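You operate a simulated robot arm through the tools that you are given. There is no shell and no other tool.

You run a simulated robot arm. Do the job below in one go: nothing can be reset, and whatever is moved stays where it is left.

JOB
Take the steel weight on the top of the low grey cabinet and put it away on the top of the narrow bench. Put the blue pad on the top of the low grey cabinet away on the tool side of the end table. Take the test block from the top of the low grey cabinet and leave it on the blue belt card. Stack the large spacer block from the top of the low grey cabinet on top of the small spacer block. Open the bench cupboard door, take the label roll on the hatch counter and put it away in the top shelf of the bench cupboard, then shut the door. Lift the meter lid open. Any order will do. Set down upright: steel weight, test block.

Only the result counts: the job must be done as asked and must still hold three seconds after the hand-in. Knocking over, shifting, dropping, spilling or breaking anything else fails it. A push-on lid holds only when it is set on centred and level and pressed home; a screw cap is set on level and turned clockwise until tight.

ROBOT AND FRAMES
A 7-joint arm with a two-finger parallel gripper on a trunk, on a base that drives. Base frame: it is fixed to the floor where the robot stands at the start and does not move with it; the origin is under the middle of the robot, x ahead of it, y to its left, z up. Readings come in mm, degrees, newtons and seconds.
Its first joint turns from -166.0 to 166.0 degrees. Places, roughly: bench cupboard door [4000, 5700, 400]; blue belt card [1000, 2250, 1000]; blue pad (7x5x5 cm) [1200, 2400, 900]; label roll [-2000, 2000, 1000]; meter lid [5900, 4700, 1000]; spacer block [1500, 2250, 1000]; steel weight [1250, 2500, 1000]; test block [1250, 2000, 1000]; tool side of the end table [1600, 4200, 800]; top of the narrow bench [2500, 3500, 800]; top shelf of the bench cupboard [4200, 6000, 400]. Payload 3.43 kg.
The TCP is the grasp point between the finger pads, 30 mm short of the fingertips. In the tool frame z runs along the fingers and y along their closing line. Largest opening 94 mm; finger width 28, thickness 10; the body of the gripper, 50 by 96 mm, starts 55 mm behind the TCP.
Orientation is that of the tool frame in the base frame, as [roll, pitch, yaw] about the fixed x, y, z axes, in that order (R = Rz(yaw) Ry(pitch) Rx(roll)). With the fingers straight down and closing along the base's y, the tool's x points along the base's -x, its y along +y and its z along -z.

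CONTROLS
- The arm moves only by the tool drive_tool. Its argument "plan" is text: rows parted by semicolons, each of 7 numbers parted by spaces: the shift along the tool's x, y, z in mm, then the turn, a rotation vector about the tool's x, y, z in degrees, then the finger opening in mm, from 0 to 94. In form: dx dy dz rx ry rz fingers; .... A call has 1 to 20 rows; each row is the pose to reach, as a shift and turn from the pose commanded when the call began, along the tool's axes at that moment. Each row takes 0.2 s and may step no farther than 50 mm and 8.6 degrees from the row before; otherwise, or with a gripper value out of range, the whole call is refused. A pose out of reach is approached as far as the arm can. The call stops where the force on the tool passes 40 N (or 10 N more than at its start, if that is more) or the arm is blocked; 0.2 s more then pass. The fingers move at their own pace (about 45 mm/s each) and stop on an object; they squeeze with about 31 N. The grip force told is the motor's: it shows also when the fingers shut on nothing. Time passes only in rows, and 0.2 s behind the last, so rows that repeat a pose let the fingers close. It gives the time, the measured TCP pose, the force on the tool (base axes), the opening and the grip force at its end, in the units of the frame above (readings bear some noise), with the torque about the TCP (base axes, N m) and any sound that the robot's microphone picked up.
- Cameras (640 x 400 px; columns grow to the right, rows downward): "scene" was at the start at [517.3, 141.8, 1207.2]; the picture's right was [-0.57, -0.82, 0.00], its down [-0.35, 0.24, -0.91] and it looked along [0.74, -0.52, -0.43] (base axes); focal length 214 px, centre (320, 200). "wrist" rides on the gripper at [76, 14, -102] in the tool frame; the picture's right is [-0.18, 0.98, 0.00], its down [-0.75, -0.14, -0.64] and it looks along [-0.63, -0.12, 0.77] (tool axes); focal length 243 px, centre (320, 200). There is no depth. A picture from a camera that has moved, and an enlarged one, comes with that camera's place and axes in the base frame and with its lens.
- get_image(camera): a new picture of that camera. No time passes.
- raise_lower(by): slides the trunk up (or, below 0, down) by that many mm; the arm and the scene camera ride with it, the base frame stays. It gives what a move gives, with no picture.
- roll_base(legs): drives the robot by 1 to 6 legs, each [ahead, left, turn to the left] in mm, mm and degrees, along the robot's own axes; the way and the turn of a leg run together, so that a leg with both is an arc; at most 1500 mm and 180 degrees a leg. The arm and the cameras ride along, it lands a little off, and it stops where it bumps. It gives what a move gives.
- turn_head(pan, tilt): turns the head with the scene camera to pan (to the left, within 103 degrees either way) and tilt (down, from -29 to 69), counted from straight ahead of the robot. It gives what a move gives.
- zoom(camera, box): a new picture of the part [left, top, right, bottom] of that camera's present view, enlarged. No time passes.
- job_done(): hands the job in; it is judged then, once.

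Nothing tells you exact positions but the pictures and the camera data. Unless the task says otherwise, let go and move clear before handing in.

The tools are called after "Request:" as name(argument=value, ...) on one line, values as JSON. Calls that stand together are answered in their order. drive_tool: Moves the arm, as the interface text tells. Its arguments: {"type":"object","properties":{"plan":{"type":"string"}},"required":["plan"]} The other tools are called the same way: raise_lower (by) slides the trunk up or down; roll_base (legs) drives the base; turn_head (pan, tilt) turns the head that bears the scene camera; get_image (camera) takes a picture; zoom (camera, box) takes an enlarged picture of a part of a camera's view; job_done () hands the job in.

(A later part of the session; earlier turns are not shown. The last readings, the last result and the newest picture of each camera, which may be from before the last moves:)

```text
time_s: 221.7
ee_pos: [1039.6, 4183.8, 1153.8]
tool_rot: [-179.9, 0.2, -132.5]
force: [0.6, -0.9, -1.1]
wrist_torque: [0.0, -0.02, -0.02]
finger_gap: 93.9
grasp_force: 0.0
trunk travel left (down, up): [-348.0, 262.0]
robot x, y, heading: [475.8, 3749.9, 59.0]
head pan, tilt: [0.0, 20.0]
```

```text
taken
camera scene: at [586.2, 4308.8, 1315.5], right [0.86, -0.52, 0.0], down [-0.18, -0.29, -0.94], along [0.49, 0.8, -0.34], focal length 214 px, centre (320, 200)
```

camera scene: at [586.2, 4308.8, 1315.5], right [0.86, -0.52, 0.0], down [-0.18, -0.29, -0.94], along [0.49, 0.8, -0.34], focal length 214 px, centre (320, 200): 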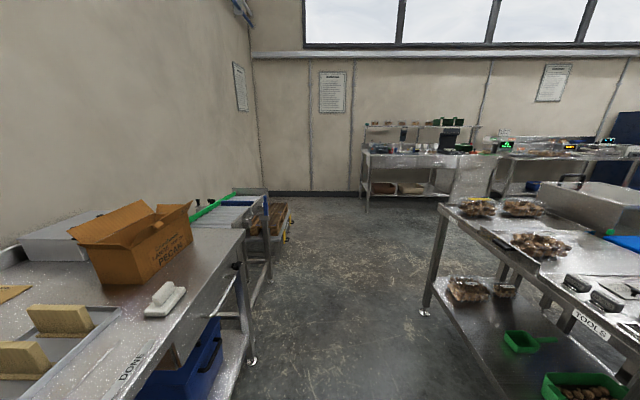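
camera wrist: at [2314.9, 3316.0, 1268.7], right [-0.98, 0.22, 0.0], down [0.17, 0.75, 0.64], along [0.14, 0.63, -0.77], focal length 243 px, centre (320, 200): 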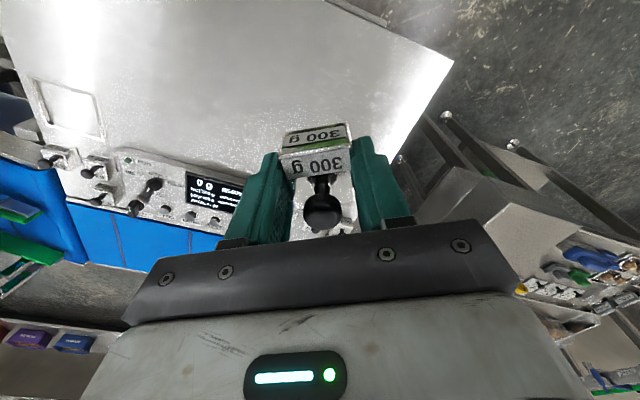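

The corridor between the left table and the end table is clear (and the near part of the end table is labelled TOOLS). I drive through it to the back area.

Request:
roll_base(legs=[[1500, 0, 0], [820, 0, 0]])

Request:
turn_head(pan=-60, tilt=15)

Request:
get_image(camera="scene")

Request:
turn_head(pan=-15, tilt=20)

Request:
get_image(camera="scene")

```text
time_s: 233.1
ee_pos: [2221.2, 6169.3, 1153.8]
tool_rot: [-180.0, 0.1, -132.1]
force: [0.1, 0.7, -1.0]
wrist_torque: [-0.03, -0.02, 0.0]
finger_gap: 94.0
grasp_force: 0.0
trunk travel left (down, up): [-348.0, 262.0]
robot x, y, heading: [1662.0, 5737.0, 59.2]
head pan, tilt: [0.0, 20.0]
```

```text
time_s: 234.4
ee_pos: [2220.2, 6169.6, 1154.4]
tool_rot: [-179.9, 0.2, -132.1]
force: [0.4, 0.1, 0.1]
wrist_torque: [-0.01, 0.03, 0.0]
finger_gap: 94.0
grasp_force: 0.1
trunk travel left (down, up): [-348.0, 262.0]
robot x, y, heading: [1662.0, 5731.6, 59.1]
head pan, tilt: [-60.0, 15.0]
```

```text
taken
camera scene: at [1814.0, 6210.1, 1323.7], right [-0.01, -1.0, 0.0], down [-0.26, 0.0, -0.97], along [0.97, -0.01, -0.26], focal length 214 px, centre (320, 200)
```

scene: 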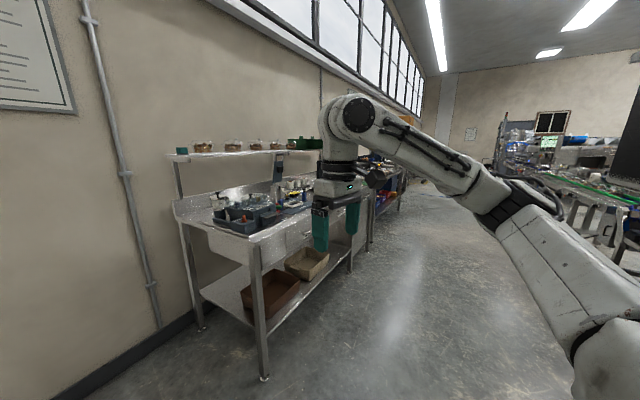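

```text
time_s: 235.5
ee_pos: [2221.8, 6169.1, 1154.2]
tool_rot: [-180.0, 0.2, -132.0]
force: [-0.3, 0.0, -0.3]
wrist_torque: [0.0, -0.01, -0.01]
finger_gap: 94.0
grasp_force: 0.1
trunk travel left (down, up): [-348.0, 262.0]
robot x, y, heading: [1661.5, 5732.7, 59.2]
head pan, tilt: [-15.0, 20.0]
```

```text
taken
camera scene: at [1787.4, 6276.2, 1315.6], right [0.7, -0.72, 0.0], down [-0.25, -0.24, -0.94], along [0.67, 0.66, -0.34], focal length 214 px, centre (320, 200)
```

scene: 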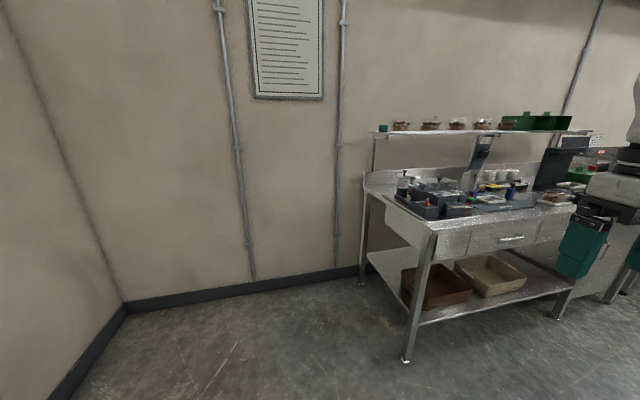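

The back aisle runs to the right between the wall bench and the conveyor. I turn along it and drive toward the cupboard.

Request:
roll_base(legs=[[0, 0, -89], [1200, 80, 0]])

Request:
turn_head(pan=50, tilt=25)

Request:
get_image(camera="scene")

Request:
turn_head(pan=0, tilt=15)

Request:
get_image(camera="scene")

```text
time_s: 245.4
ee_pos: [3187.4, 4635.1, 1153.8]
tool_rot: [-179.9, 0.2, 138.2]
force: [0.8, -0.2, 0.0]
wrist_torque: [0.02, 0.01, -0.01]
finger_gap: 94.0
grasp_force: 0.1
trunk travel left (down, up): [-348.0, 262.0]
robot x, y, heading: [2743.9, 5195.1, -30.6]
head pan, tilt: [-15.0, 20.0]
```

```text
time_s: 246.8
ee_pos: [3188.5, 4636.3, 1153.9]
tool_rot: [-179.9, 0.2, 138.2]
force: [-0.7, 0.8, 0.5]
wrist_torque: [-0.02, 0.01, -0.02]
finger_gap: 94.1
grasp_force: 0.0
trunk travel left (down, up): [-348.0, 262.0]
robot x, y, heading: [2747.8, 5194.8, -30.3]
head pan, tilt: [50.0, 25.0]
```

```text
taken
camera scene: at [3313.9, 5167.5, 1307.5], right [0.33, -0.94, 0.0], down [-0.4, -0.14, -0.91], along [0.85, 0.3, -0.42], focal length 214 px, centre (320, 200)
```

scene: 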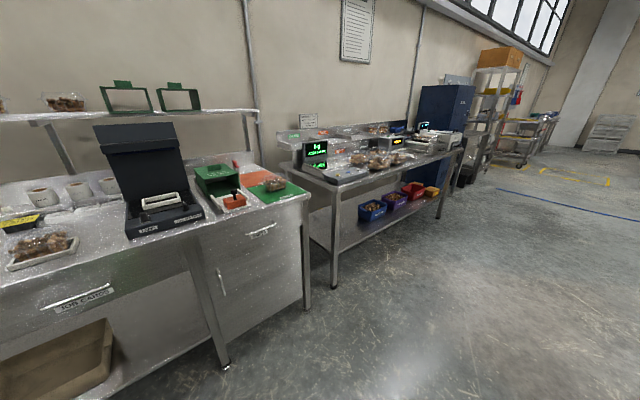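

```text
time_s: 247.9
ee_pos: [3188.2, 4635.0, 1154.0]
tool_rot: [-180.0, 0.3, 138.2]
force: [-0.7, 0.3, -0.4]
wrist_torque: [-0.01, -0.02, 0.05]
finger_gap: 94.0
grasp_force: 0.1
trunk travel left (down, up): [-348.0, 262.0]
robot x, y, heading: [2747.4, 5195.1, -30.5]
head pan, tilt: [0.0, 15.0]
```

```text
taken
camera scene: at [3307.6, 5089.5, 1323.7], right [-0.51, -0.86, 0.0], down [-0.22, 0.13, -0.97], along [0.83, -0.49, -0.26], focal length 214 px, centre (320, 200)
```

scene: 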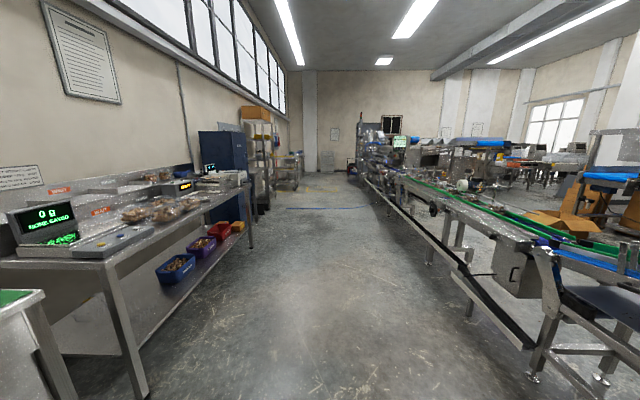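

I see the bench cupboard: a drawer on top and a door below with a vertical handle near its left edge (so hinged on the right). I zoom in on it and look for the meter farther along.

Request:
turn_head(pan=50, tilt=30)

Request:
zoom(camera="scene", box=[150, 130, 342, 350])

Request:
turn_head(pan=10, tilt=5)

Request:
zoom(camera="scene", box=[160, 130, 480, 330])

```text
time_s: 249.1
ee_pos: [3188.0, 4637.8, 1153.5]
tool_rot: [-179.9, 0.1, 138.2]
force: [0.5, -0.1, -0.5]
wrist_torque: [0.01, 0.01, -0.01]
finger_gap: 94.0
grasp_force: 0.0
trunk travel left (down, up): [-348.0, 262.0]
robot x, y, heading: [2743.5, 5195.6, -30.4]
head pan, tilt: [50.0, 30.0]
```

```text
1.82 times, centred on (246, 240) of scene
camera zoom: at [3312.3, 5166.9, 1299.5], right [0.33, -0.94, 0.0], down [-0.47, -0.17, -0.87], along [0.82, 0.29, -0.5], focal length 390 px, centre (454, 127)
```

zoom: 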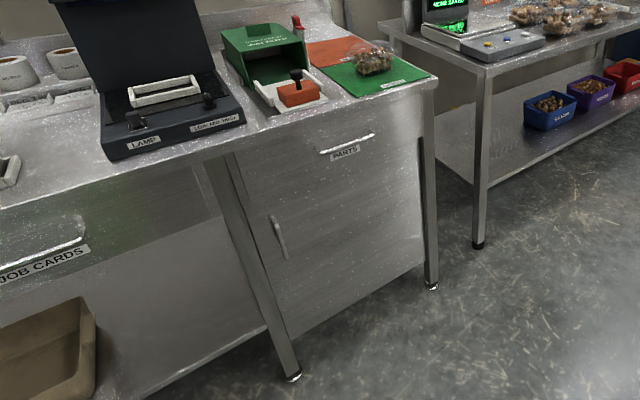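

```text
time_s: 250.2
ee_pos: [3187.7, 4635.7, 1154.0]
tool_rot: [-179.8, 0.2, 138.1]
force: [0.0, 0.1, -0.3]
wrist_torque: [-0.01, 0.0, -0.02]
finger_gap: 93.8
grasp_force: 0.1
trunk travel left (down, up): [-348.0, 262.0]
robot x, y, heading: [2745.9, 5195.5, -30.3]
head pan, tilt: [10.0, 5.0]
```

```text
2.00 times, centred on (320, 230) of scene
camera zoom: at [3313.1, 5104.7, 1339.8], right [-0.35, -0.94, 0.0], down [-0.08, 0.03, -1.0], along [0.93, -0.35, -0.09], focal length 429 px, centre (320, 140)
```

zoom: 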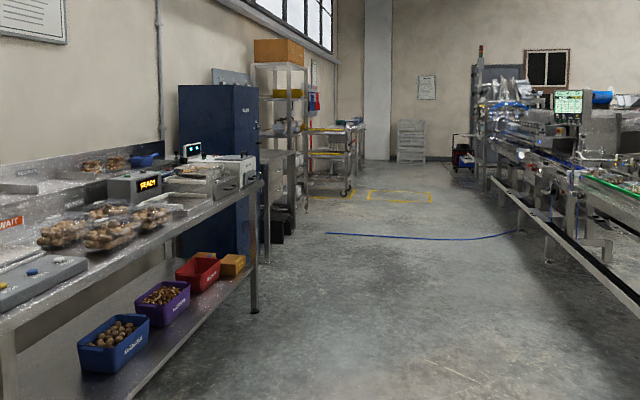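

The meter must be the light device at the right end of the second bench. I drive further along the aisle to look at it.

Request:
roll_base(legs=[[1500, 0, 0], [800, 0, 0]])

Request:
turn_head(pan=50, tilt=25)

Request:
get_image(camera="scene")

```text
time_s: 261.6
ee_pos: [5227.2, 3522.0, 1153.8]
tool_rot: [-179.8, 0.2, 140.8]
force: [0.1, -0.3, -0.5]
wrist_torque: [-0.04, -0.01, -0.03]
finger_gap: 94.0
grasp_force: 0.1
trunk travel left (down, up): [-348.0, 262.0]
robot x, y, heading: [4761.8, 4059.2, -27.5]
head pan, tilt: [10.0, 5.0]
```

```text
time_s: 262.6
ee_pos: [5229.5, 3523.5, 1153.1]
tool_rot: [-179.9, 0.3, 140.8]
force: [-1.2, -0.5, -0.2]
wrist_torque: [-0.04, -0.02, -0.04]
finger_gap: 94.0
grasp_force: 0.1
trunk travel left (down, up): [-348.0, 262.0]
robot x, y, heading: [4762.9, 4060.7, -27.7]
head pan, tilt: [50.0, 25.0]
```

```text
taken
camera scene: at [5329.7, 4059.3, 1307.5], right [0.38, -0.93, 0.0], down [-0.39, -0.16, -0.91], along [0.84, 0.34, -0.42], focal length 214 px, centre (320, 200)
```

scene: 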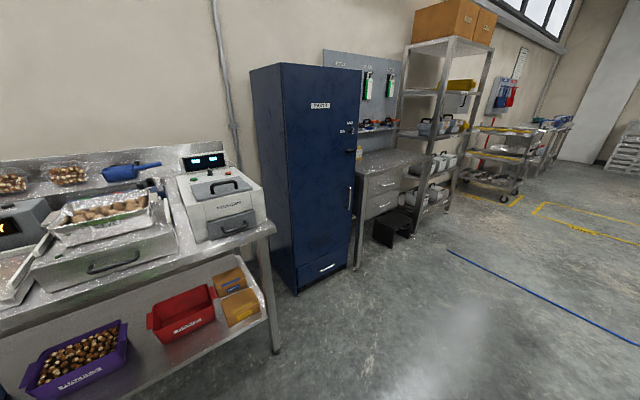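

The meter is the white box at the right end of the bench, with a lid with a black handle on its top. I zoom in on it.

Request:
zoom(camera="scene", box=[160, 140, 288, 250])

```text
3.64 times, centred on (224, 195) of scene
camera zoom: at [5329.7, 4059.3, 1307.5], right [0.38, -0.93, 0.0], down [-0.39, -0.16, -0.91], along [0.84, 0.34, -0.42], focal length 780 px, centre (669, 218)
```

zoom: 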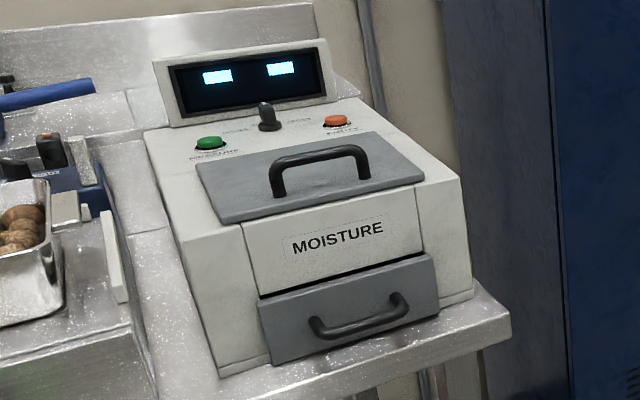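

The MOISTURE meter has a grey lid on top with a black handle bar, hinged at the back. I drive to stand in front of it with the arm side toward it.

Request:
roll_base(legs=[[869, 365, 0], [0, 0, 127.6]])

Request:
turn_head(pan=-45, tilt=30)

Request:
get_image(camera="scene")

Request:
get_image(camera="wrist")

```text
time_s: 272.9
ee_pos: [5834.9, 4677.8, 1154.2]
tool_rot: [-179.9, 0.2, -90.5]
force: [-0.1, -1.1, 1.2]
wrist_torque: [-0.04, 0.01, 0.0]
finger_gap: 94.0
grasp_force: 0.1
trunk travel left (down, up): [-348.0, 262.0]
robot x, y, heading: [5706.8, 3980.0, 101.1]
head pan, tilt: [50.0, 25.0]
```

```text
time_s: 274.6
ee_pos: [5834.7, 4678.4, 1153.2]
tool_rot: [-179.9, 0.1, -90.5]
force: [0.3, 0.5, 0.6]
wrist_torque: [-0.03, -0.01, 0.01]
finger_gap: 94.1
grasp_force: 0.1
trunk travel left (down, up): [-348.0, 262.0]
robot x, y, heading: [5706.7, 3980.2, 100.9]
head pan, tilt: [-45.0, 30.0]
```

```text
taken
camera scene: at [5482.2, 4451.5, 1299.5], right [0.83, -0.56, 0.0], down [-0.28, -0.41, -0.87], along [0.48, 0.72, -0.5], focal length 214 px, centre (320, 200)
```

scene: 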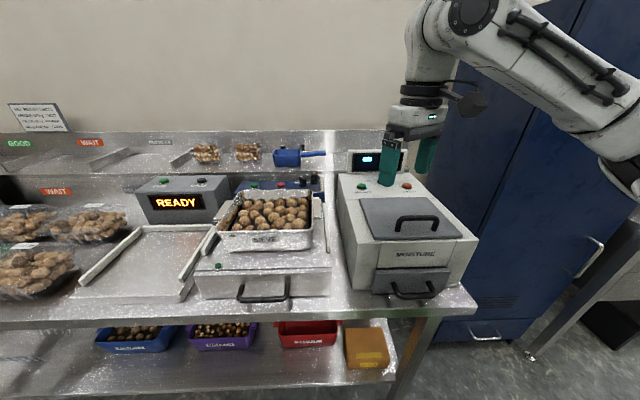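

```text
taken
camera wrist: at [5818.5, 4601.8, 1256.1], right [-0.98, 0.19, 0.0], down [0.15, 0.75, 0.65], along [0.12, 0.63, -0.76], focal length 243 px, centre (320, 200)
```

wrist: 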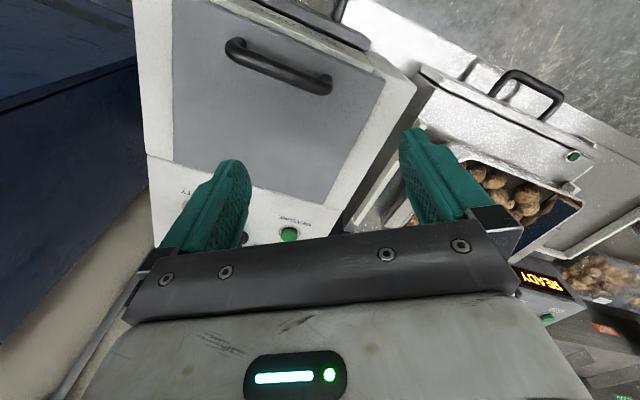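

Both cameras see the lid and handle well. I zoom in to measure.

Request:
zoom(camera="scene", box=[328, 160, 488, 260])

Request:
zoom(camera="wrist", box=[130, 0, 450, 200])

```text
4.00 times, centred on (408, 210) of scene
camera zoom: at [5482.2, 4451.5, 1299.5], right [0.83, -0.56, 0.0], down [-0.28, -0.41, -0.87], along [0.48, 0.72, -0.5], focal length 858 px, centre (-32, 160)
```

zoom: 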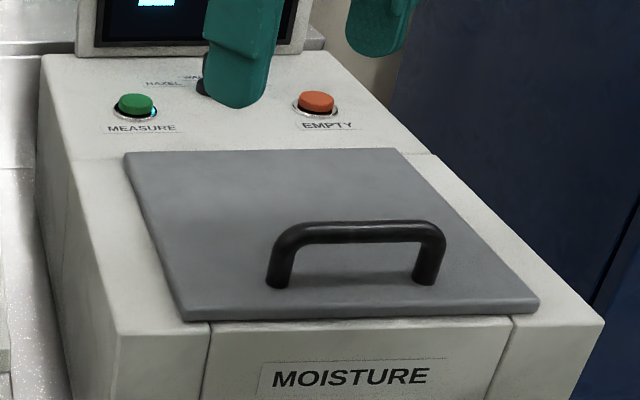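

```text
2.00 times, centred on (290, 100) of wrist
camera zoom: at [5818.5, 4601.8, 1256.1], right [-0.98, 0.19, 0.0], down [0.15, 0.75, 0.65], along [0.12, 0.63, -0.76], focal length 485 px, centre (380, 400)
```

zoom: 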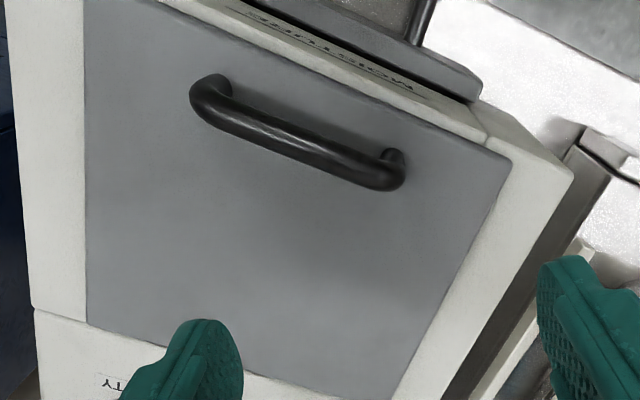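

The lid is ~190×170 mm at z≈1005 with its hinge line at the back near (5942, 4769). The handle bar's centre is near (5862, 4642, 1043). I move above the bar and turn the tool so the fingers straddle it.

Request:
drive_tool(plan="9 -7 0 0 0 -8 80; 18 -14 0 0 0 -16 70; 27 -21 0 0 0 -24 60; 36 -27.6 0 0 0 -32 50; 36.2 -27.6 0 0 0 -40 50; 36.2 -27.6 0 0 0 -48 50; 36.2 -27.6 0 0 0 -56 50; 36.2 -27.6 0 0 0 -58.5 50; 36.2 -27.6 0 0 0 -58.5 50")

Request:
get_image(camera="wrist")

Request:
zoom(camera="scene", box=[328, 120, 520, 240])

```text
time_s: 276.6
ee_pos: [5861.5, 4642.0, 1152.1]
tool_rot: [-179.8, 0.1, -31.9]
force: [0.0, -0.7, -0.3]
wrist_torque: [0.01, 0.0, -0.03]
finger_gap: 50.3
grasp_force: 0.1
trunk travel left (down, up): [-348.0, 262.0]
robot x, y, heading: [5706.6, 3977.6, 101.0]
head pan, tilt: [-45.0, 30.0]
```

```text
taken
camera wrist: at [5917.8, 4589.1, 1255.3], right [-0.68, -0.74, 0.0], down [-0.57, 0.52, 0.64], along [-0.47, 0.44, -0.77], focal length 243 px, centre (320, 200)
```

wrist: 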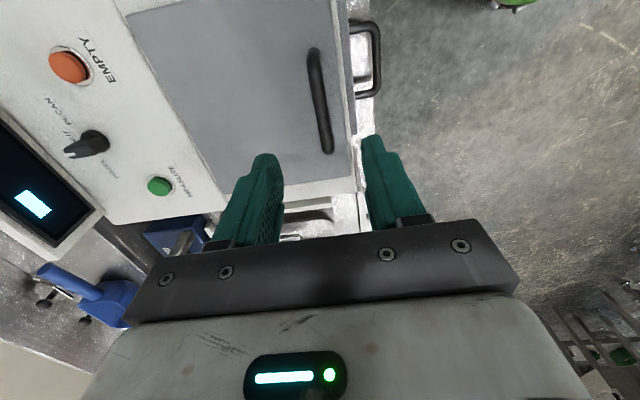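

```text
3.33 times, centred on (424, 180) of scene
camera zoom: at [5482.2, 4451.4, 1299.5], right [0.83, -0.56, 0.0], down [-0.28, -0.41, -0.87], along [0.49, 0.72, -0.5], focal length 715 px, centre (-27, 267)
```

zoom: 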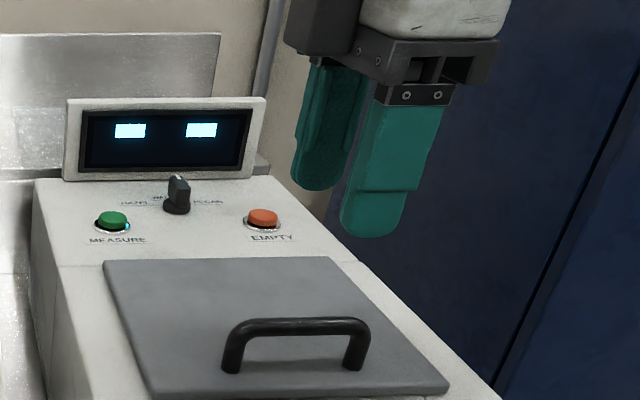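

The bar is centred between the fingers (a few mm off). I descend partway and check the height from the side.

Request:
drive_tool(plan="3 2 20 0 0 0 50; 3 2 50 0 0 0 50; 3 2 70 0 0 0 50; 3 2 85 0 0 0 50; 3 2 85 0 0 0 50")

Request:
get_image(camera="wrist")

Request:
zoom(camera="scene", box=[328, 140, 488, 240])

```text
time_s: 277.8
ee_pos: [5863.7, 4637.9, 1067.6]
tool_rot: [-179.8, 0.1, -31.9]
force: [-0.9, 0.6, -0.7]
wrist_torque: [-0.01, 0.01, 0.03]
finger_gap: 49.9
grasp_force: 0.1
trunk travel left (down, up): [-348.0, 262.0]
robot x, y, heading: [5707.2, 3976.5, 101.2]
head pan, tilt: [-45.0, 30.0]
```

```text
taken
camera wrist: at [5918.6, 4586.0, 1170.5], right [-0.68, -0.74, 0.0], down [-0.57, 0.52, 0.64], along [-0.47, 0.44, -0.77], focal length 243 px, centre (320, 200)
```

wrist: 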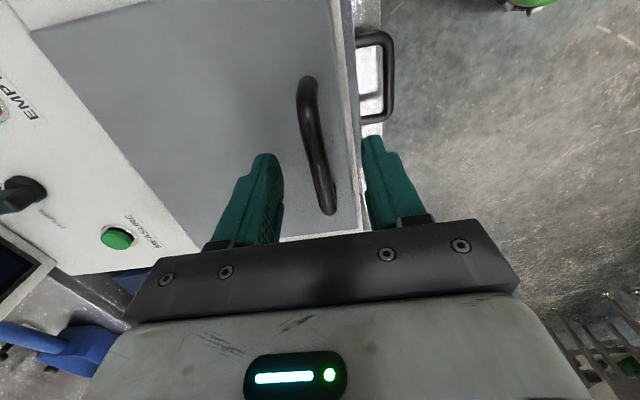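

```text
4.00 times, centred on (408, 190) of scene
camera zoom: at [5482.2, 4451.4, 1299.5], right [0.83, -0.56, 0.0], down [-0.28, -0.41, -0.87], along [0.49, 0.72, -0.5], focal length 858 px, centre (-32, 240)
```

zoom: 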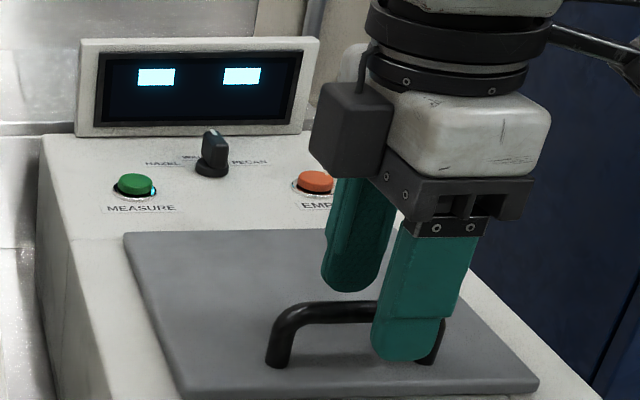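

The bar is well between the fingers, with its centre ~7 mm along. I shift, go down to grip height and close on the bar.

Request:
drive_tool(plan="-6 0 5 0 0 0 50; -6 0 10 0 0 0 50; -6 0 15 0 0 0 50; -6 0 15 0 0 0 50; -6 0 15 0 0 0 30; -6 0 15 0 0 0 10; -6 0 15 0 0 0 0; -6 0 15 0 0 0 0; -6 0 15 0 0 0 0")

Request:
zoom(camera="scene", box=[328, 140, 488, 240])

Request:
get_image(camera="wrist")

```text
time_s: 279.8
ee_pos: [5858.3, 4642.6, 1053.4]
tool_rot: [-179.7, 0.0, -31.9]
force: [6.0, 12.9, -0.9]
wrist_torque: [0.3, 0.11, -0.07]
finger_gap: 11.5
grasp_force: 45.4
trunk travel left (down, up): [-348.0, 262.0]
robot x, y, heading: [5708.0, 3980.0, 100.9]
head pan, tilt: [-45.0, 30.0]
```

```text
4.00 times, centred on (408, 190) of scene
camera zoom: at [5482.6, 4452.1, 1299.4], right [0.83, -0.56, 0.0], down [-0.28, -0.41, -0.87], along [0.49, 0.72, -0.5], focal length 858 px, centre (-32, 240)
```

zoom: 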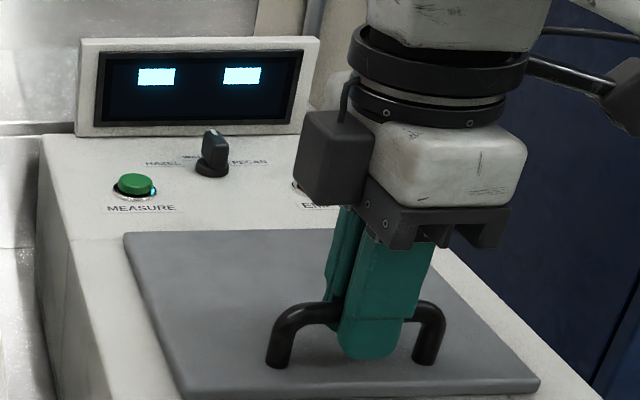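

```text
taken
camera wrist: at [5914.8, 4589.2, 1156.1], right [-0.68, -0.74, 0.0], down [-0.56, 0.52, 0.64], along [-0.47, 0.44, -0.77], focal length 243 px, centre (320, 200)
```

wrist: 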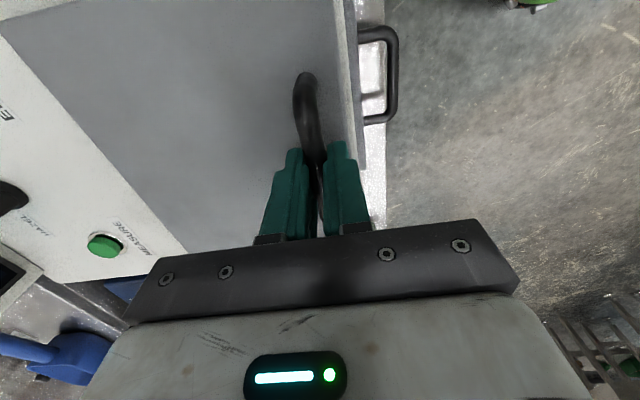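

The bar is gripped (11.5 mm). I start lifting along an arc about the hinge, first about 16°, watching the force.

Request:
drive_tool(plan="0 -1.5 0 0 0 0 0; 0 -4 -9 0 0 0 0; 0 -8 -20.2 0 0 0 0; 0 -12 -30 0 0 0 0; 0 -18 -39.2 0 0 0 0")

Request:
get_image(camera="scene")

```text
time_s: 281.0
ee_pos: [5867.3, 4656.0, 1093.7]
tool_rot: [-179.8, -0.1, -31.8]
force: [-11.5, -28.1, 15.1]
wrist_torque: [-0.85, -0.38, -0.65]
finger_gap: 11.2
grasp_force: 45.0
trunk travel left (down, up): [-348.0, 262.0]
robot x, y, heading: [5709.3, 3975.8, 100.8]
head pan, tilt: [-45.0, 30.0]
```

```text
taken
camera scene: at [5481.4, 4449.6, 1300.2], right [0.83, -0.56, 0.0], down [-0.28, -0.41, -0.87], along [0.49, 0.72, -0.5], focal length 214 px, centre (320, 200)
```

scene: 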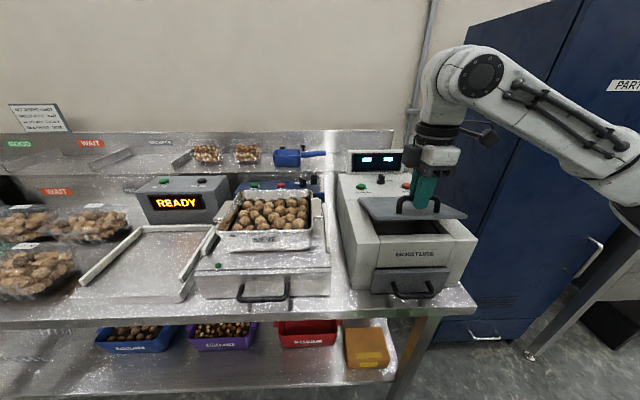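

The lid follows; the force shows the hinge sits a bit higher than I assumed. I correct the arc and continue to about 32°.

Request:
drive_tool(plan="0 3.8 -1.1 0 0 0 0; 0 -1 -10 0 0 0 0; 0 -6.7 -19.6 0 0 0 0; 0 -13 -28.5 0 0 0 0; 0 -19.5 -36.5 0 0 0 0")

```text
time_s: 282.2
ee_pos: [5880.0, 4676.3, 1127.6]
tool_rot: [-179.8, 0.1, -32.1]
force: [12.6, 18.9, -24.1]
wrist_torque: [0.24, -0.11, -0.73]
finger_gap: 11.4
grasp_force: 45.2
trunk travel left (down, up): [-348.0, 262.0]
robot x, y, heading: [5701.9, 3978.6, 100.8]
head pan, tilt: [-45.0, 30.0]
```

Request:
zoom(camera="scene", box=[328, 130, 488, 230])

Request:
get_image(camera="wrist")

```text
4.00 times, centred on (408, 180) of scene
camera zoom: at [5483.2, 4453.1, 1298.7], right [0.83, -0.56, 0.0], down [-0.28, -0.42, -0.87], along [0.49, 0.72, -0.5], focal length 858 px, centre (-32, 280)
```

zoom: 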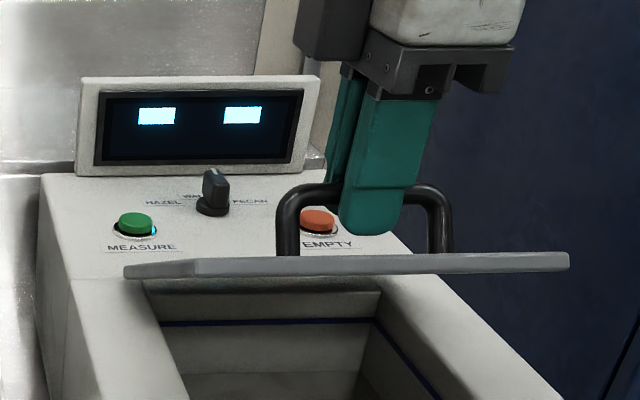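

```text
taken
camera wrist: at [5935.8, 4622.9, 1230.1], right [-0.68, -0.74, 0.0], down [-0.56, 0.52, 0.64], along [-0.47, 0.44, -0.77], focal length 243 px, centre (320, 200)
```

wrist: 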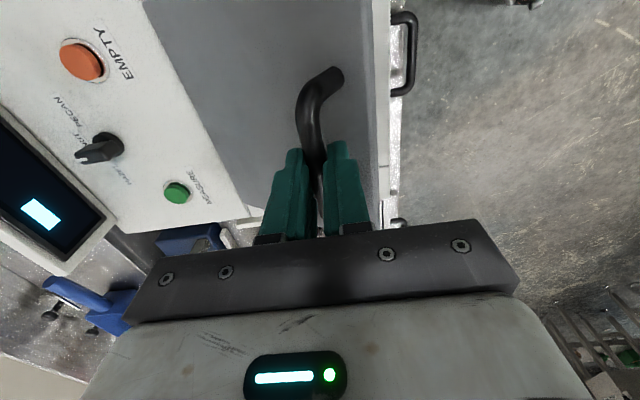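

The lid is at about 32° and the arc fits a hinge 148 mm back and 33 mm below the bar. I continue to about 64°.

Request:
drive_tool(plan="0 -4 -1 0 0 0 0; 0 -10.2 -5 0 0 0 0; 0 -18.3 -11.7 0 0 0 0; 0 -26.9 -17.8 0 0 0 0; 0 -36 -23.4 0 0 0 0; 0 -45.4 -28.2 0 0 0 0; 0 -55.1 -32.5 0 0 0 0; 0 -65.1 -36 0 0 0 0; 0 -75.3 -38.8 0 0 0 0")

Request:
zoom(camera="scene", box=[328, 110, 488, 210])

```text
time_s: 284.2
ee_pos: [5917.3, 4737.6, 1168.5]
tool_rot: [-179.7, 0.2, -32.1]
force: [3.0, -3.8, 6.4]
wrist_torque: [-0.5, -0.5, -1.28]
finger_gap: 11.7
grasp_force: 44.7
trunk travel left (down, up): [-348.0, 262.0]
robot x, y, heading: [5704.3, 3979.9, 100.9]
head pan, tilt: [-45.0, 30.0]
```

```text
4.00 times, centred on (408, 160) of scene
camera zoom: at [5482.2, 4451.1, 1299.7], right [0.83, -0.56, 0.0], down [-0.28, -0.41, -0.87], along [0.49, 0.72, -0.5], focal length 858 px, centre (-32, 360)
```

zoom: 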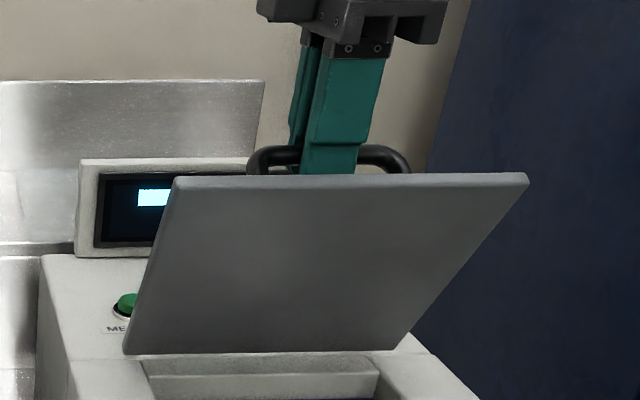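

The lid is at ~64° with little force. I carry on past vertical.

Request:
drive_tool(plan="0 -10.4 -2.1 0 0 0 0; 0 -20.9 -3.5 0 0 0 0; 0 -31.4 -4.1 0 0 0 0; 0 -42 -4 0 0 0 0; 0 -52.5 -3.1 0 0 0 0; 0 -63 -1.6 0 0 0 0; 0 -73.4 0.8 0 0 0 0; 0 -83.5 3.7 0 0 0 0")

Request:
zoom(camera="scene", box=[328, 100, 488, 200])

```text
time_s: 286.0
ee_pos: [5962.2, 4808.7, 1165.6]
tool_rot: [-179.7, -0.1, -32.0]
force: [4.4, -0.7, 7.2]
wrist_torque: [-0.44, -0.67, -1.3]
finger_gap: 11.6
grasp_force: 45.3
trunk travel left (down, up): [-348.0, 262.0]
robot x, y, heading: [5708.0, 3978.9, 100.7]
head pan, tilt: [-45.0, 30.0]
```

```text
4.00 times, centred on (408, 150) of scene
camera zoom: at [5482.5, 4451.3, 1299.7], right [0.83, -0.56, 0.0], down [-0.28, -0.41, -0.87], along [0.49, 0.72, -0.5], focal length 858 px, centre (-32, 400)
```

zoom: 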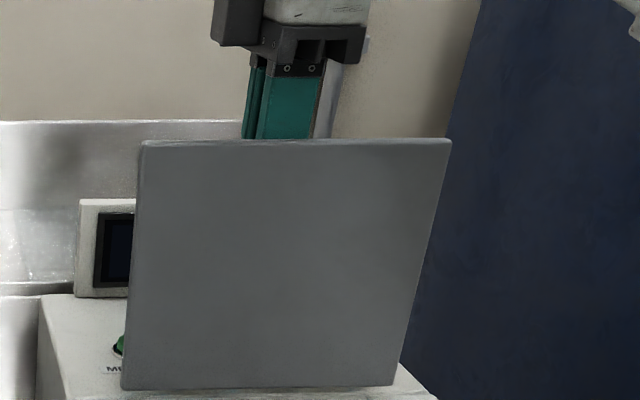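

Past vertical with almost no force. I go a little further so it rests open, then release.

Request:
drive_tool(plan="0 -5 1.8 0 0 0 0; 0 -9.9 3.7 0 0 0 0; 0 -14.7 5.9 0 0 0 0; 0 -19.5 8.2 0 0 0 0; 0 -19.5 8.2 0 0 0 0")

Request:
get_image(camera="wrist")

```text
time_s: 287.2
ee_pos: [5972.8, 4825.9, 1157.5]
tool_rot: [-179.7, 0.0, -32.1]
force: [9.0, 3.7, 18.7]
wrist_torque: [-0.23, -0.51, -1.25]
finger_gap: 11.6
grasp_force: 44.9
trunk travel left (down, up): [-348.0, 262.0]
robot x, y, heading: [5706.9, 3978.8, 100.8]
head pan, tilt: [-45.0, 30.0]
```

```text
taken
camera wrist: at [6028.7, 4771.9, 1260.1], right [-0.68, -0.74, -0.01], down [-0.57, 0.51, 0.64], along [-0.47, 0.44, -0.76], focal length 243 px, centre (320, 200)
```

wrist: 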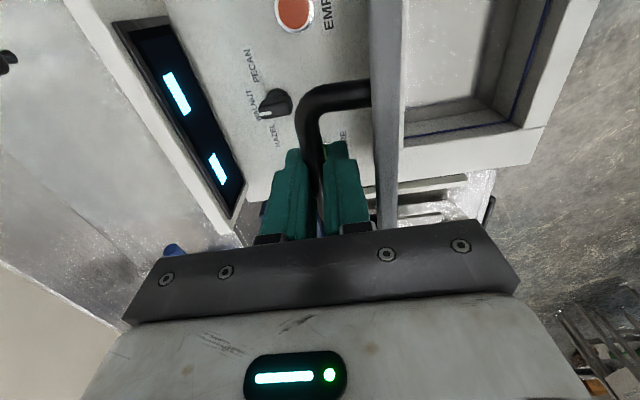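

The lid is now about 102° open. I open the fingers slightly and lift straight out.

Request:
drive_tool(plan="0 0 0 0 0 0 16; 0 0 0 0 0 0 24; 0 0 0 0 0 0 24; 0 0 0 0 0 0 24; 0 0 -20 0 0 0 24; 0 0 -50 0 0 0 24; 0 0 -90 0 0 0 24; 0 0 -130 0 0 0 24; 0 0 -150 0 0 0 24")

Request:
zoom(camera="scene", box=[308, 80, 500, 220])

```text
time_s: 289.2
ee_pos: [5978.2, 4824.0, 1297.5]
tool_rot: [179.4, 0.6, -32.2]
force: [0.1, 1.1, -0.1]
wrist_torque: [0.02, 0.02, 0.02]
finger_gap: 24.0
grasp_force: 0.0
trunk travel left (down, up): [-348.0, 262.0]
robot x, y, heading: [5708.6, 3977.1, 100.9]
head pan, tilt: [-45.0, 30.0]
```

```text
2.86 times, centred on (404, 150) of scene
camera zoom: at [5482.6, 4451.6, 1299.4], right [0.83, -0.56, 0.0], down [-0.28, -0.41, -0.87], along [0.49, 0.72, -0.5], focal length 613 px, centre (80, 343)
```

zoom: 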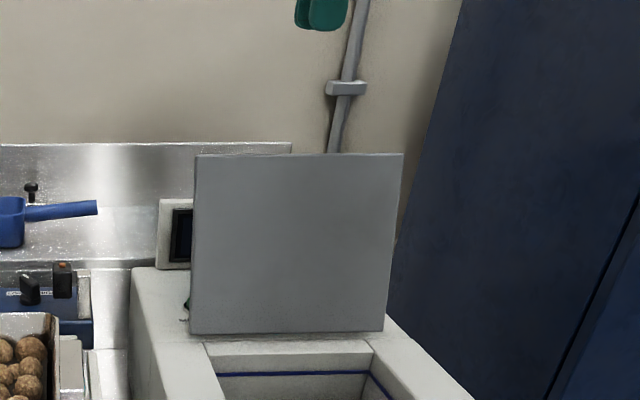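

The lid stays open. I retract the arm over it toward the robot.

Request:
drive_tool(plan="0 30 0 0 0 0 24; 0 70 0 0 0 0 24; 0 115 0 0 0 0 24; 0 160 0 0 0 0 24; 0 205 0 0 0 0 24; 0 250 0 0 0 0 24")

Request:
get_image(camera="scene")

```text
time_s: 290.6
ee_pos: [5840.2, 4610.7, 1304.1]
tool_rot: [-179.7, 0.1, -32.1]
force: [0.7, 0.1, -0.1]
wrist_torque: [0.0, 0.01, 0.01]
finger_gap: 24.1
grasp_force: 0.1
trunk travel left (down, up): [-348.0, 262.0]
robot x, y, heading: [5707.3, 3981.5, 101.2]
head pan, tilt: [-45.0, 30.0]
```

```text
taken
camera scene: at [5482.2, 4451.6, 1299.4], right [0.83, -0.56, 0.0], down [-0.28, -0.41, -0.87], along [0.49, 0.72, -0.5], focal length 214 px, centre (320, 200)
```

scene: 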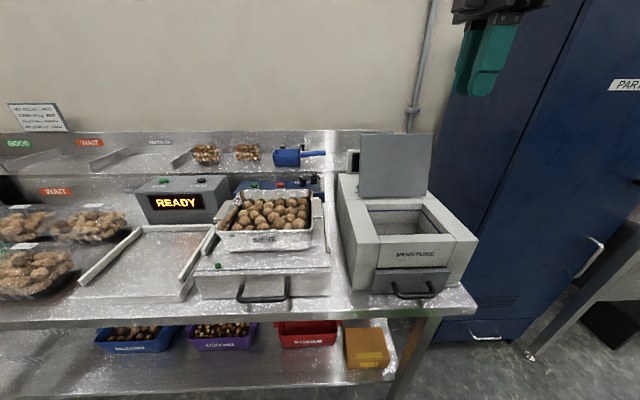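

The meter lid is open and stays so. Now to the bench cupboard: I tuck the arm a little and drive back along the aisle to in front of it.

Request:
drive_tool(plan="0 40 20 0 0 0 40; 0 80 40 0 0 0 60; 0 100 60 0 0 0 60")

Request:
roll_base(legs=[[722, 992, 0], [722, 992, 0]])

Request:
turn_head(pan=-50, tilt=35)

Request:
get_image(camera="scene")

```text
time_s: 291.4
ee_pos: [5786.0, 4527.5, 1245.6]
tool_rot: [-179.8, 0.1, -32.1]
force: [0.2, 0.3, 0.4]
wrist_torque: [0.04, -0.01, 0.01]
finger_gap: 60.0
grasp_force: 0.0
trunk travel left (down, up): [-348.0, 262.0]
robot x, y, heading: [5706.4, 3980.6, 100.8]
head pan, tilt: [-45.0, 30.0]
```

```text
time_s: 303.4
ee_pos: [3572.1, 5572.6, 1246.2]
tool_rot: [-179.7, 0.1, -32.3]
force: [-0.4, 1.0, 0.2]
wrist_torque: [0.0, 0.01, 0.0]
finger_gap: 59.9
grasp_force: 0.1
trunk travel left (down, up): [-348.0, 262.0]
robot x, y, heading: [3486.7, 5024.6, 100.6]
head pan, tilt: [-45.0, 30.0]
```

```text
time_s: 304.1
ee_pos: [3572.7, 5573.1, 1245.9]
tool_rot: [-179.9, 0.1, -32.3]
force: [-0.4, 0.6, -0.4]
wrist_torque: [0.03, -0.01, 0.04]
finger_gap: 59.9
grasp_force: 0.1
trunk travel left (down, up): [-348.0, 262.0]
robot x, y, heading: [3491.9, 5025.5, 100.4]
head pan, tilt: [-50.0, 35.0]
```

```text
taken
camera scene: at [3271.8, 5491.8, 1291.7], right [0.77, -0.64, 0.0], down [-0.36, -0.44, -0.82], along [0.52, 0.63, -0.57], focal length 214 px, centre (320, 200)
```

scene: 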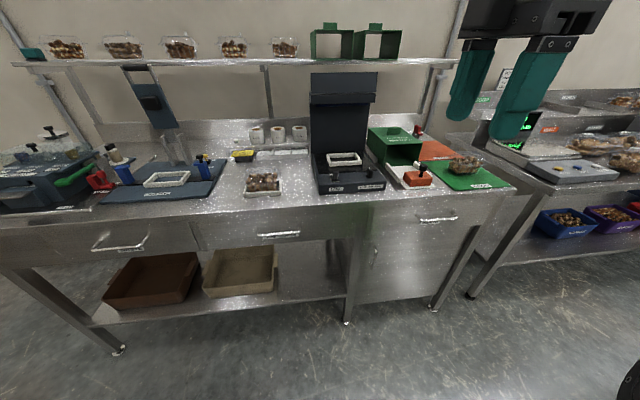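

The cupboard door handle is visible below the drawer. I lower the trunk 300 mm to work at its height.

Request:
raise_lower(by=-300)

Request:
turn_head(pan=-55, tilt=25)

Request:
get_image(camera="scene")

```text
time_s: 307.1
ee_pos: [3572.8, 5572.2, 946.0]
tool_rot: [-179.8, 0.1, -32.3]
force: [0.2, 0.3, 0.6]
wrist_torque: [0.0, 0.01, -0.02]
finger_gap: 60.0
grasp_force: 0.0
trunk travel left (down, up): [-48.0, 562.0]
robot x, y, heading: [3489.9, 5026.6, 100.3]
head pan, tilt: [-50.0, 35.0]
```

```text
time_s: 307.8
ee_pos: [3572.6, 5572.4, 946.0]
tool_rot: [-179.8, 0.3, -32.3]
force: [-0.3, 0.5, 0.7]
wrist_torque: [-0.01, 0.02, 0.02]
finger_gap: 59.6
grasp_force: 0.1
trunk travel left (down, up): [-48.0, 562.0]
robot x, y, heading: [3488.8, 5026.0, 100.5]
head pan, tilt: [-55.0, 25.0]
```

```text
taken
camera scene: at [3280.4, 5489.6, 1007.4], right [0.71, -0.7, 0.0], down [-0.3, -0.3, -0.91], along [0.63, 0.65, -0.42], focal length 214 px, centre (320, 200)
```

scene: 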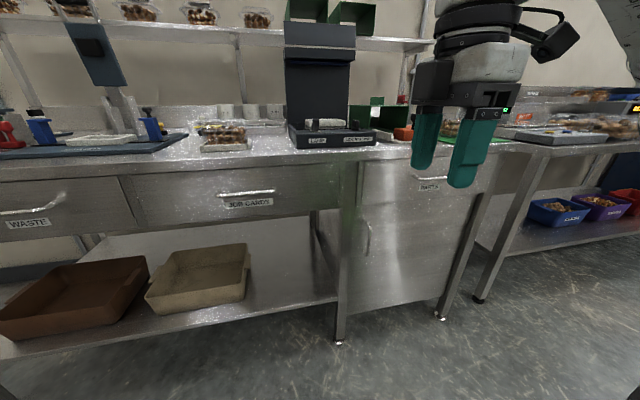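

Request:
zoom(camera="scene", box=[320, 170, 512, 350])

```text
2.22 times, centred on (416, 260) of scene
camera zoom: at [3280.4, 5489.6, 1007.4], right [0.71, -0.7, 0.0], down [-0.3, -0.3, -0.91], along [0.63, 0.65, -0.42], focal length 477 px, centre (107, 67)
```

zoom: 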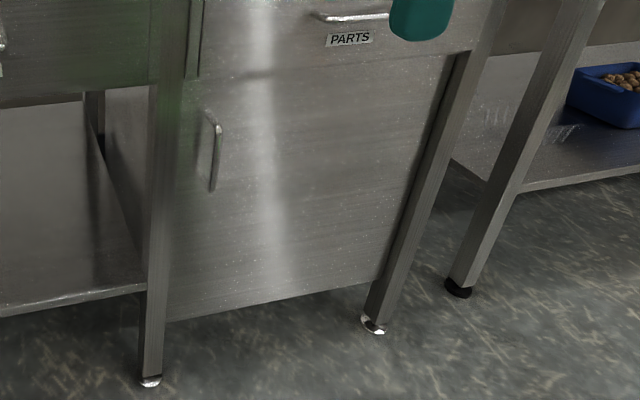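

The handle bar is at about (3819, 5800, 585), vertical. I turn the tool in place first, then pitch it to point at the door.

Request:
drive_tool(plan="5.7 -2.3 17.8 0 0 8.1 60; 11.4 -4.6 35.6 0 0 16.2 60; 17.1 -6.9 53.4 0 0 24.3 60; 22.8 -9.2 71.2 0 0 32.4 60; 28.5 -11.5 89 0 0 40.5 60; 34.2 -13.8 106.8 0 0 48.6 60; 39.9 -16.1 124.6 0 0 56.7 60; 45.6 -18.4 142.4 0 0 64.8 60; 51.3 -20.7 160.2 0 0 72.9 60; 57 -23 178 0 0 81 60; 63 -25.7 196 0 0 89.2 60; 63 -25.7 196 0 0 89.2 60")

Request:
get_image(camera="scene")

```text
time_s: 310.4
ee_pos: [3662.5, 5539.7, 767.9]
tool_rot: [179.2, -2.5, -119.9]
force: [0.6, 0.3, -0.4]
wrist_torque: [0.0, 0.01, -0.01]
finger_gap: 60.3
grasp_force: 0.0
out of reach, approached as far as the arm can: row 8, 9, 10, 11, 12
trunk travel left (down, up): [-48.0, 562.0]
robot x, y, heading: [3488.9, 5022.5, 100.3]
head pan, tilt: [-55.0, 25.0]
```

```text
taken
camera scene: at [3280.4, 5489.5, 1007.5], right [0.71, -0.7, 0.0], down [-0.3, -0.3, -0.91], along [0.63, 0.65, -0.42], focal length 214 px, centre (320, 200)
```

scene: 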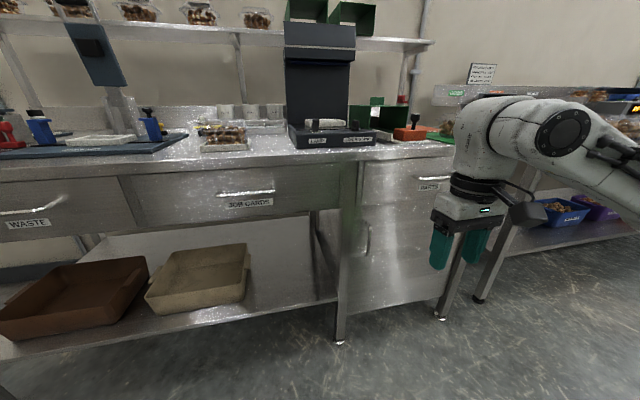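

The tool is turned. Now I pitch it forward to horizontal while moving toward the handle's front.

Request:
drive_tool(plan="-18.5 0 10 0 -8 0 60; -37 0 25 0 -16 0 60; -55.5 0 40 0 -24 0 60; -74 0 60 0 -32 0 60; -92.5 0 75 0 -40 0 60; -111 0 90 0 -48 0 60; -129.5 0 108 0 -56 0 60; -148 0 125 0 -64 0 60; -166.5 0 142 0 -72 0 60; -185 0 160 0 -80 0 60; -203 0 175 0 -88 0 60; -203 0 183 0 -90 0 60")

Request:
get_image(camera="scene")

Request:
get_image(camera="wrist")

```text
time_s: 313.0
ee_pos: [3758.7, 5709.4, 574.9]
tool_rot: [165.3, 87.5, -134.5]
force: [0.5, 0.1, 0.1]
wrist_torque: [-0.02, -0.02, -0.01]
finger_gap: 60.3
grasp_force: 0.1
out of reach, approached as far as the arm can: row 1, 2, 3, 4, 5, 6
trunk travel left (down, up): [-48.0, 562.0]
robot x, y, heading: [3491.5, 5027.5, 100.5]
head pan, tilt: [-55.0, 25.0]
```

```text
taken
camera scene: at [3280.3, 5489.5, 1007.6], right [0.71, -0.7, 0.0], down [-0.3, -0.3, -0.91], along [0.63, 0.65, -0.42], focal length 214 px, centre (320, 200)
```

scene: 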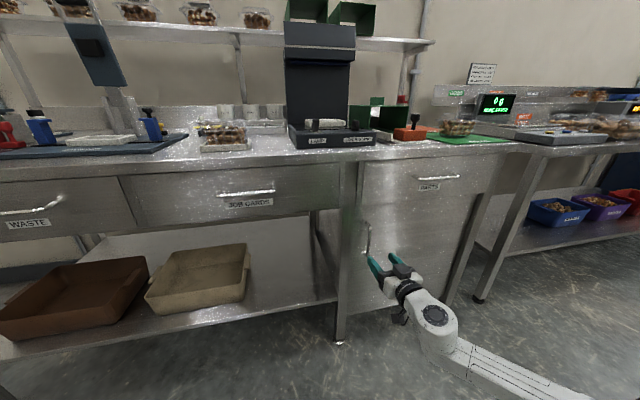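

```text
taken
camera wrist: at [3692.1, 5624.3, 503.4], right [-0.85, 0.5, 0.19], down [-0.17, -0.6, 0.78], along [0.5, 0.62, 0.6], focal length 243 px, centre (320, 200)
```

wrist: 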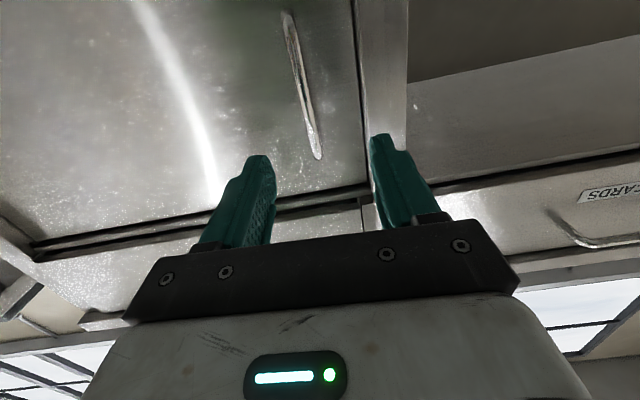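

The tool now points horizontally at the door and the handle bar lies between the open fingers' path. I centre on it and move in.

Request:
drive_tool(plan="0 -5 15 0 0 0 60; 0 -9.5 35 0 0 0 60; 0 -9.5 60 0 0 0 60; 0 -9.5 75 0 0 0 60; 0 -9.5 85 0 0 0 60; 0 -9.5 85 0 0 0 60")

Request:
get_image(camera="wrist")

Request:
zoom(camera="scene", box=[320, 200, 448, 320])

```text
time_s: 314.4
ee_pos: [3808.1, 5778.9, 572.5]
tool_rot: [164.8, 87.5, -135.2]
force: [0.5, -0.7, 0.2]
wrist_torque: [0.0, 0.0, 0.02]
finger_gap: 59.9
grasp_force: 0.1
trunk travel left (down, up): [-48.0, 562.0]
robot x, y, heading: [3490.7, 5023.9, 100.5]
head pan, tilt: [-55.0, 25.0]
```

```text
taken
camera wrist: at [3741.5, 5694.5, 500.5], right [-0.85, 0.5, 0.2], down [-0.17, -0.6, 0.78], along [0.5, 0.63, 0.6], focal length 243 px, centre (320, 200)
```

wrist: 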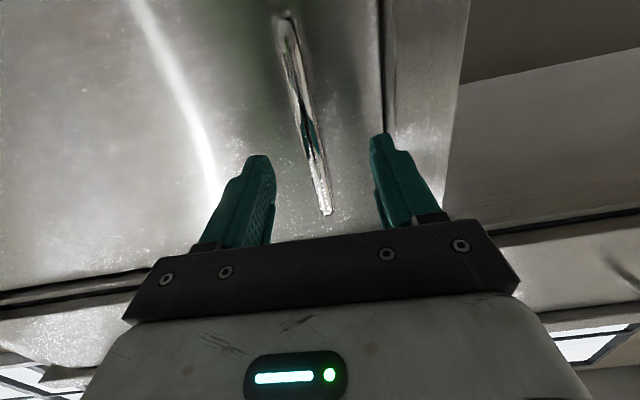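

```text
3.33 times, centred on (384, 260) of scene
camera zoom: at [3280.4, 5489.5, 1007.5], right [0.71, -0.7, 0.0], down [-0.3, -0.3, -0.91], along [0.63, 0.65, -0.42], focal length 715 px, centre (107, 0)
```

zoom: 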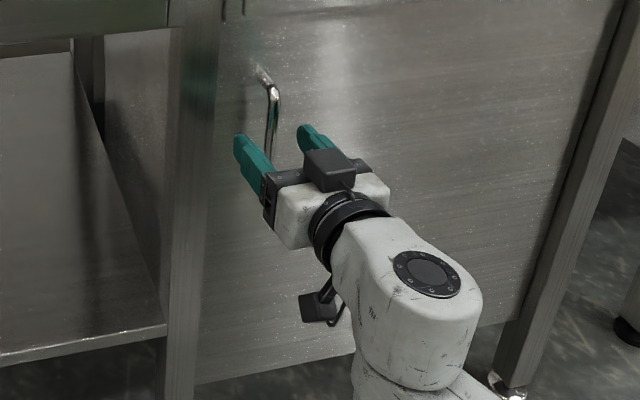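

The bar is between the fingertips. I move in another 18 mm and close gently.

Request:
drive_tool(plan="0 0 6 0 0 0 60; 0 0 12 0 0 0 60; 0 0 18 0 0 0 60; 0 0 18 0 0 0 60")

Request:
zoom(camera="scene", box=[320, 200, 448, 320])

Request:
get_image(camera="wrist")

```text
time_s: 315.4
ee_pos: [3816.7, 5793.9, 571.4]
tool_rot: [164.9, 87.5, -135.0]
force: [-0.6, 0.6, -0.3]
wrist_torque: [-0.03, 0.0, 0.0]
finger_gap: 59.9
grasp_force: 0.0
trunk travel left (down, up): [-48.0, 562.0]
robot x, y, heading: [3486.9, 5028.1, 100.4]
head pan, tilt: [-55.0, 25.0]
```

```text
3.33 times, centred on (384, 260) of scene
camera zoom: at [3280.4, 5489.6, 1007.5], right [0.71, -0.7, 0.0], down [-0.3, -0.3, -0.91], along [0.63, 0.65, -0.42], focal length 715 px, centre (107, 0)
```

zoom: 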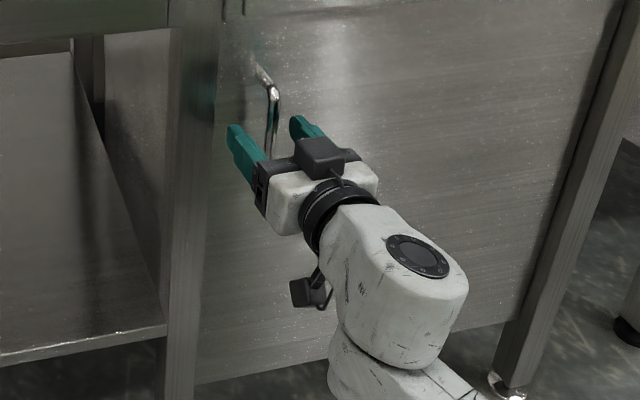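

```text
taken
camera wrist: at [3750.3, 5709.5, 500.2], right [-0.85, 0.5, 0.2], down [-0.17, -0.6, 0.78], along [0.5, 0.62, 0.6], focal length 243 px, centre (320, 200)
```

wrist: 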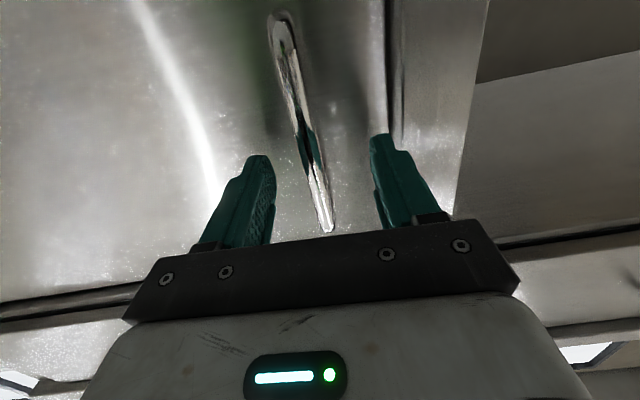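

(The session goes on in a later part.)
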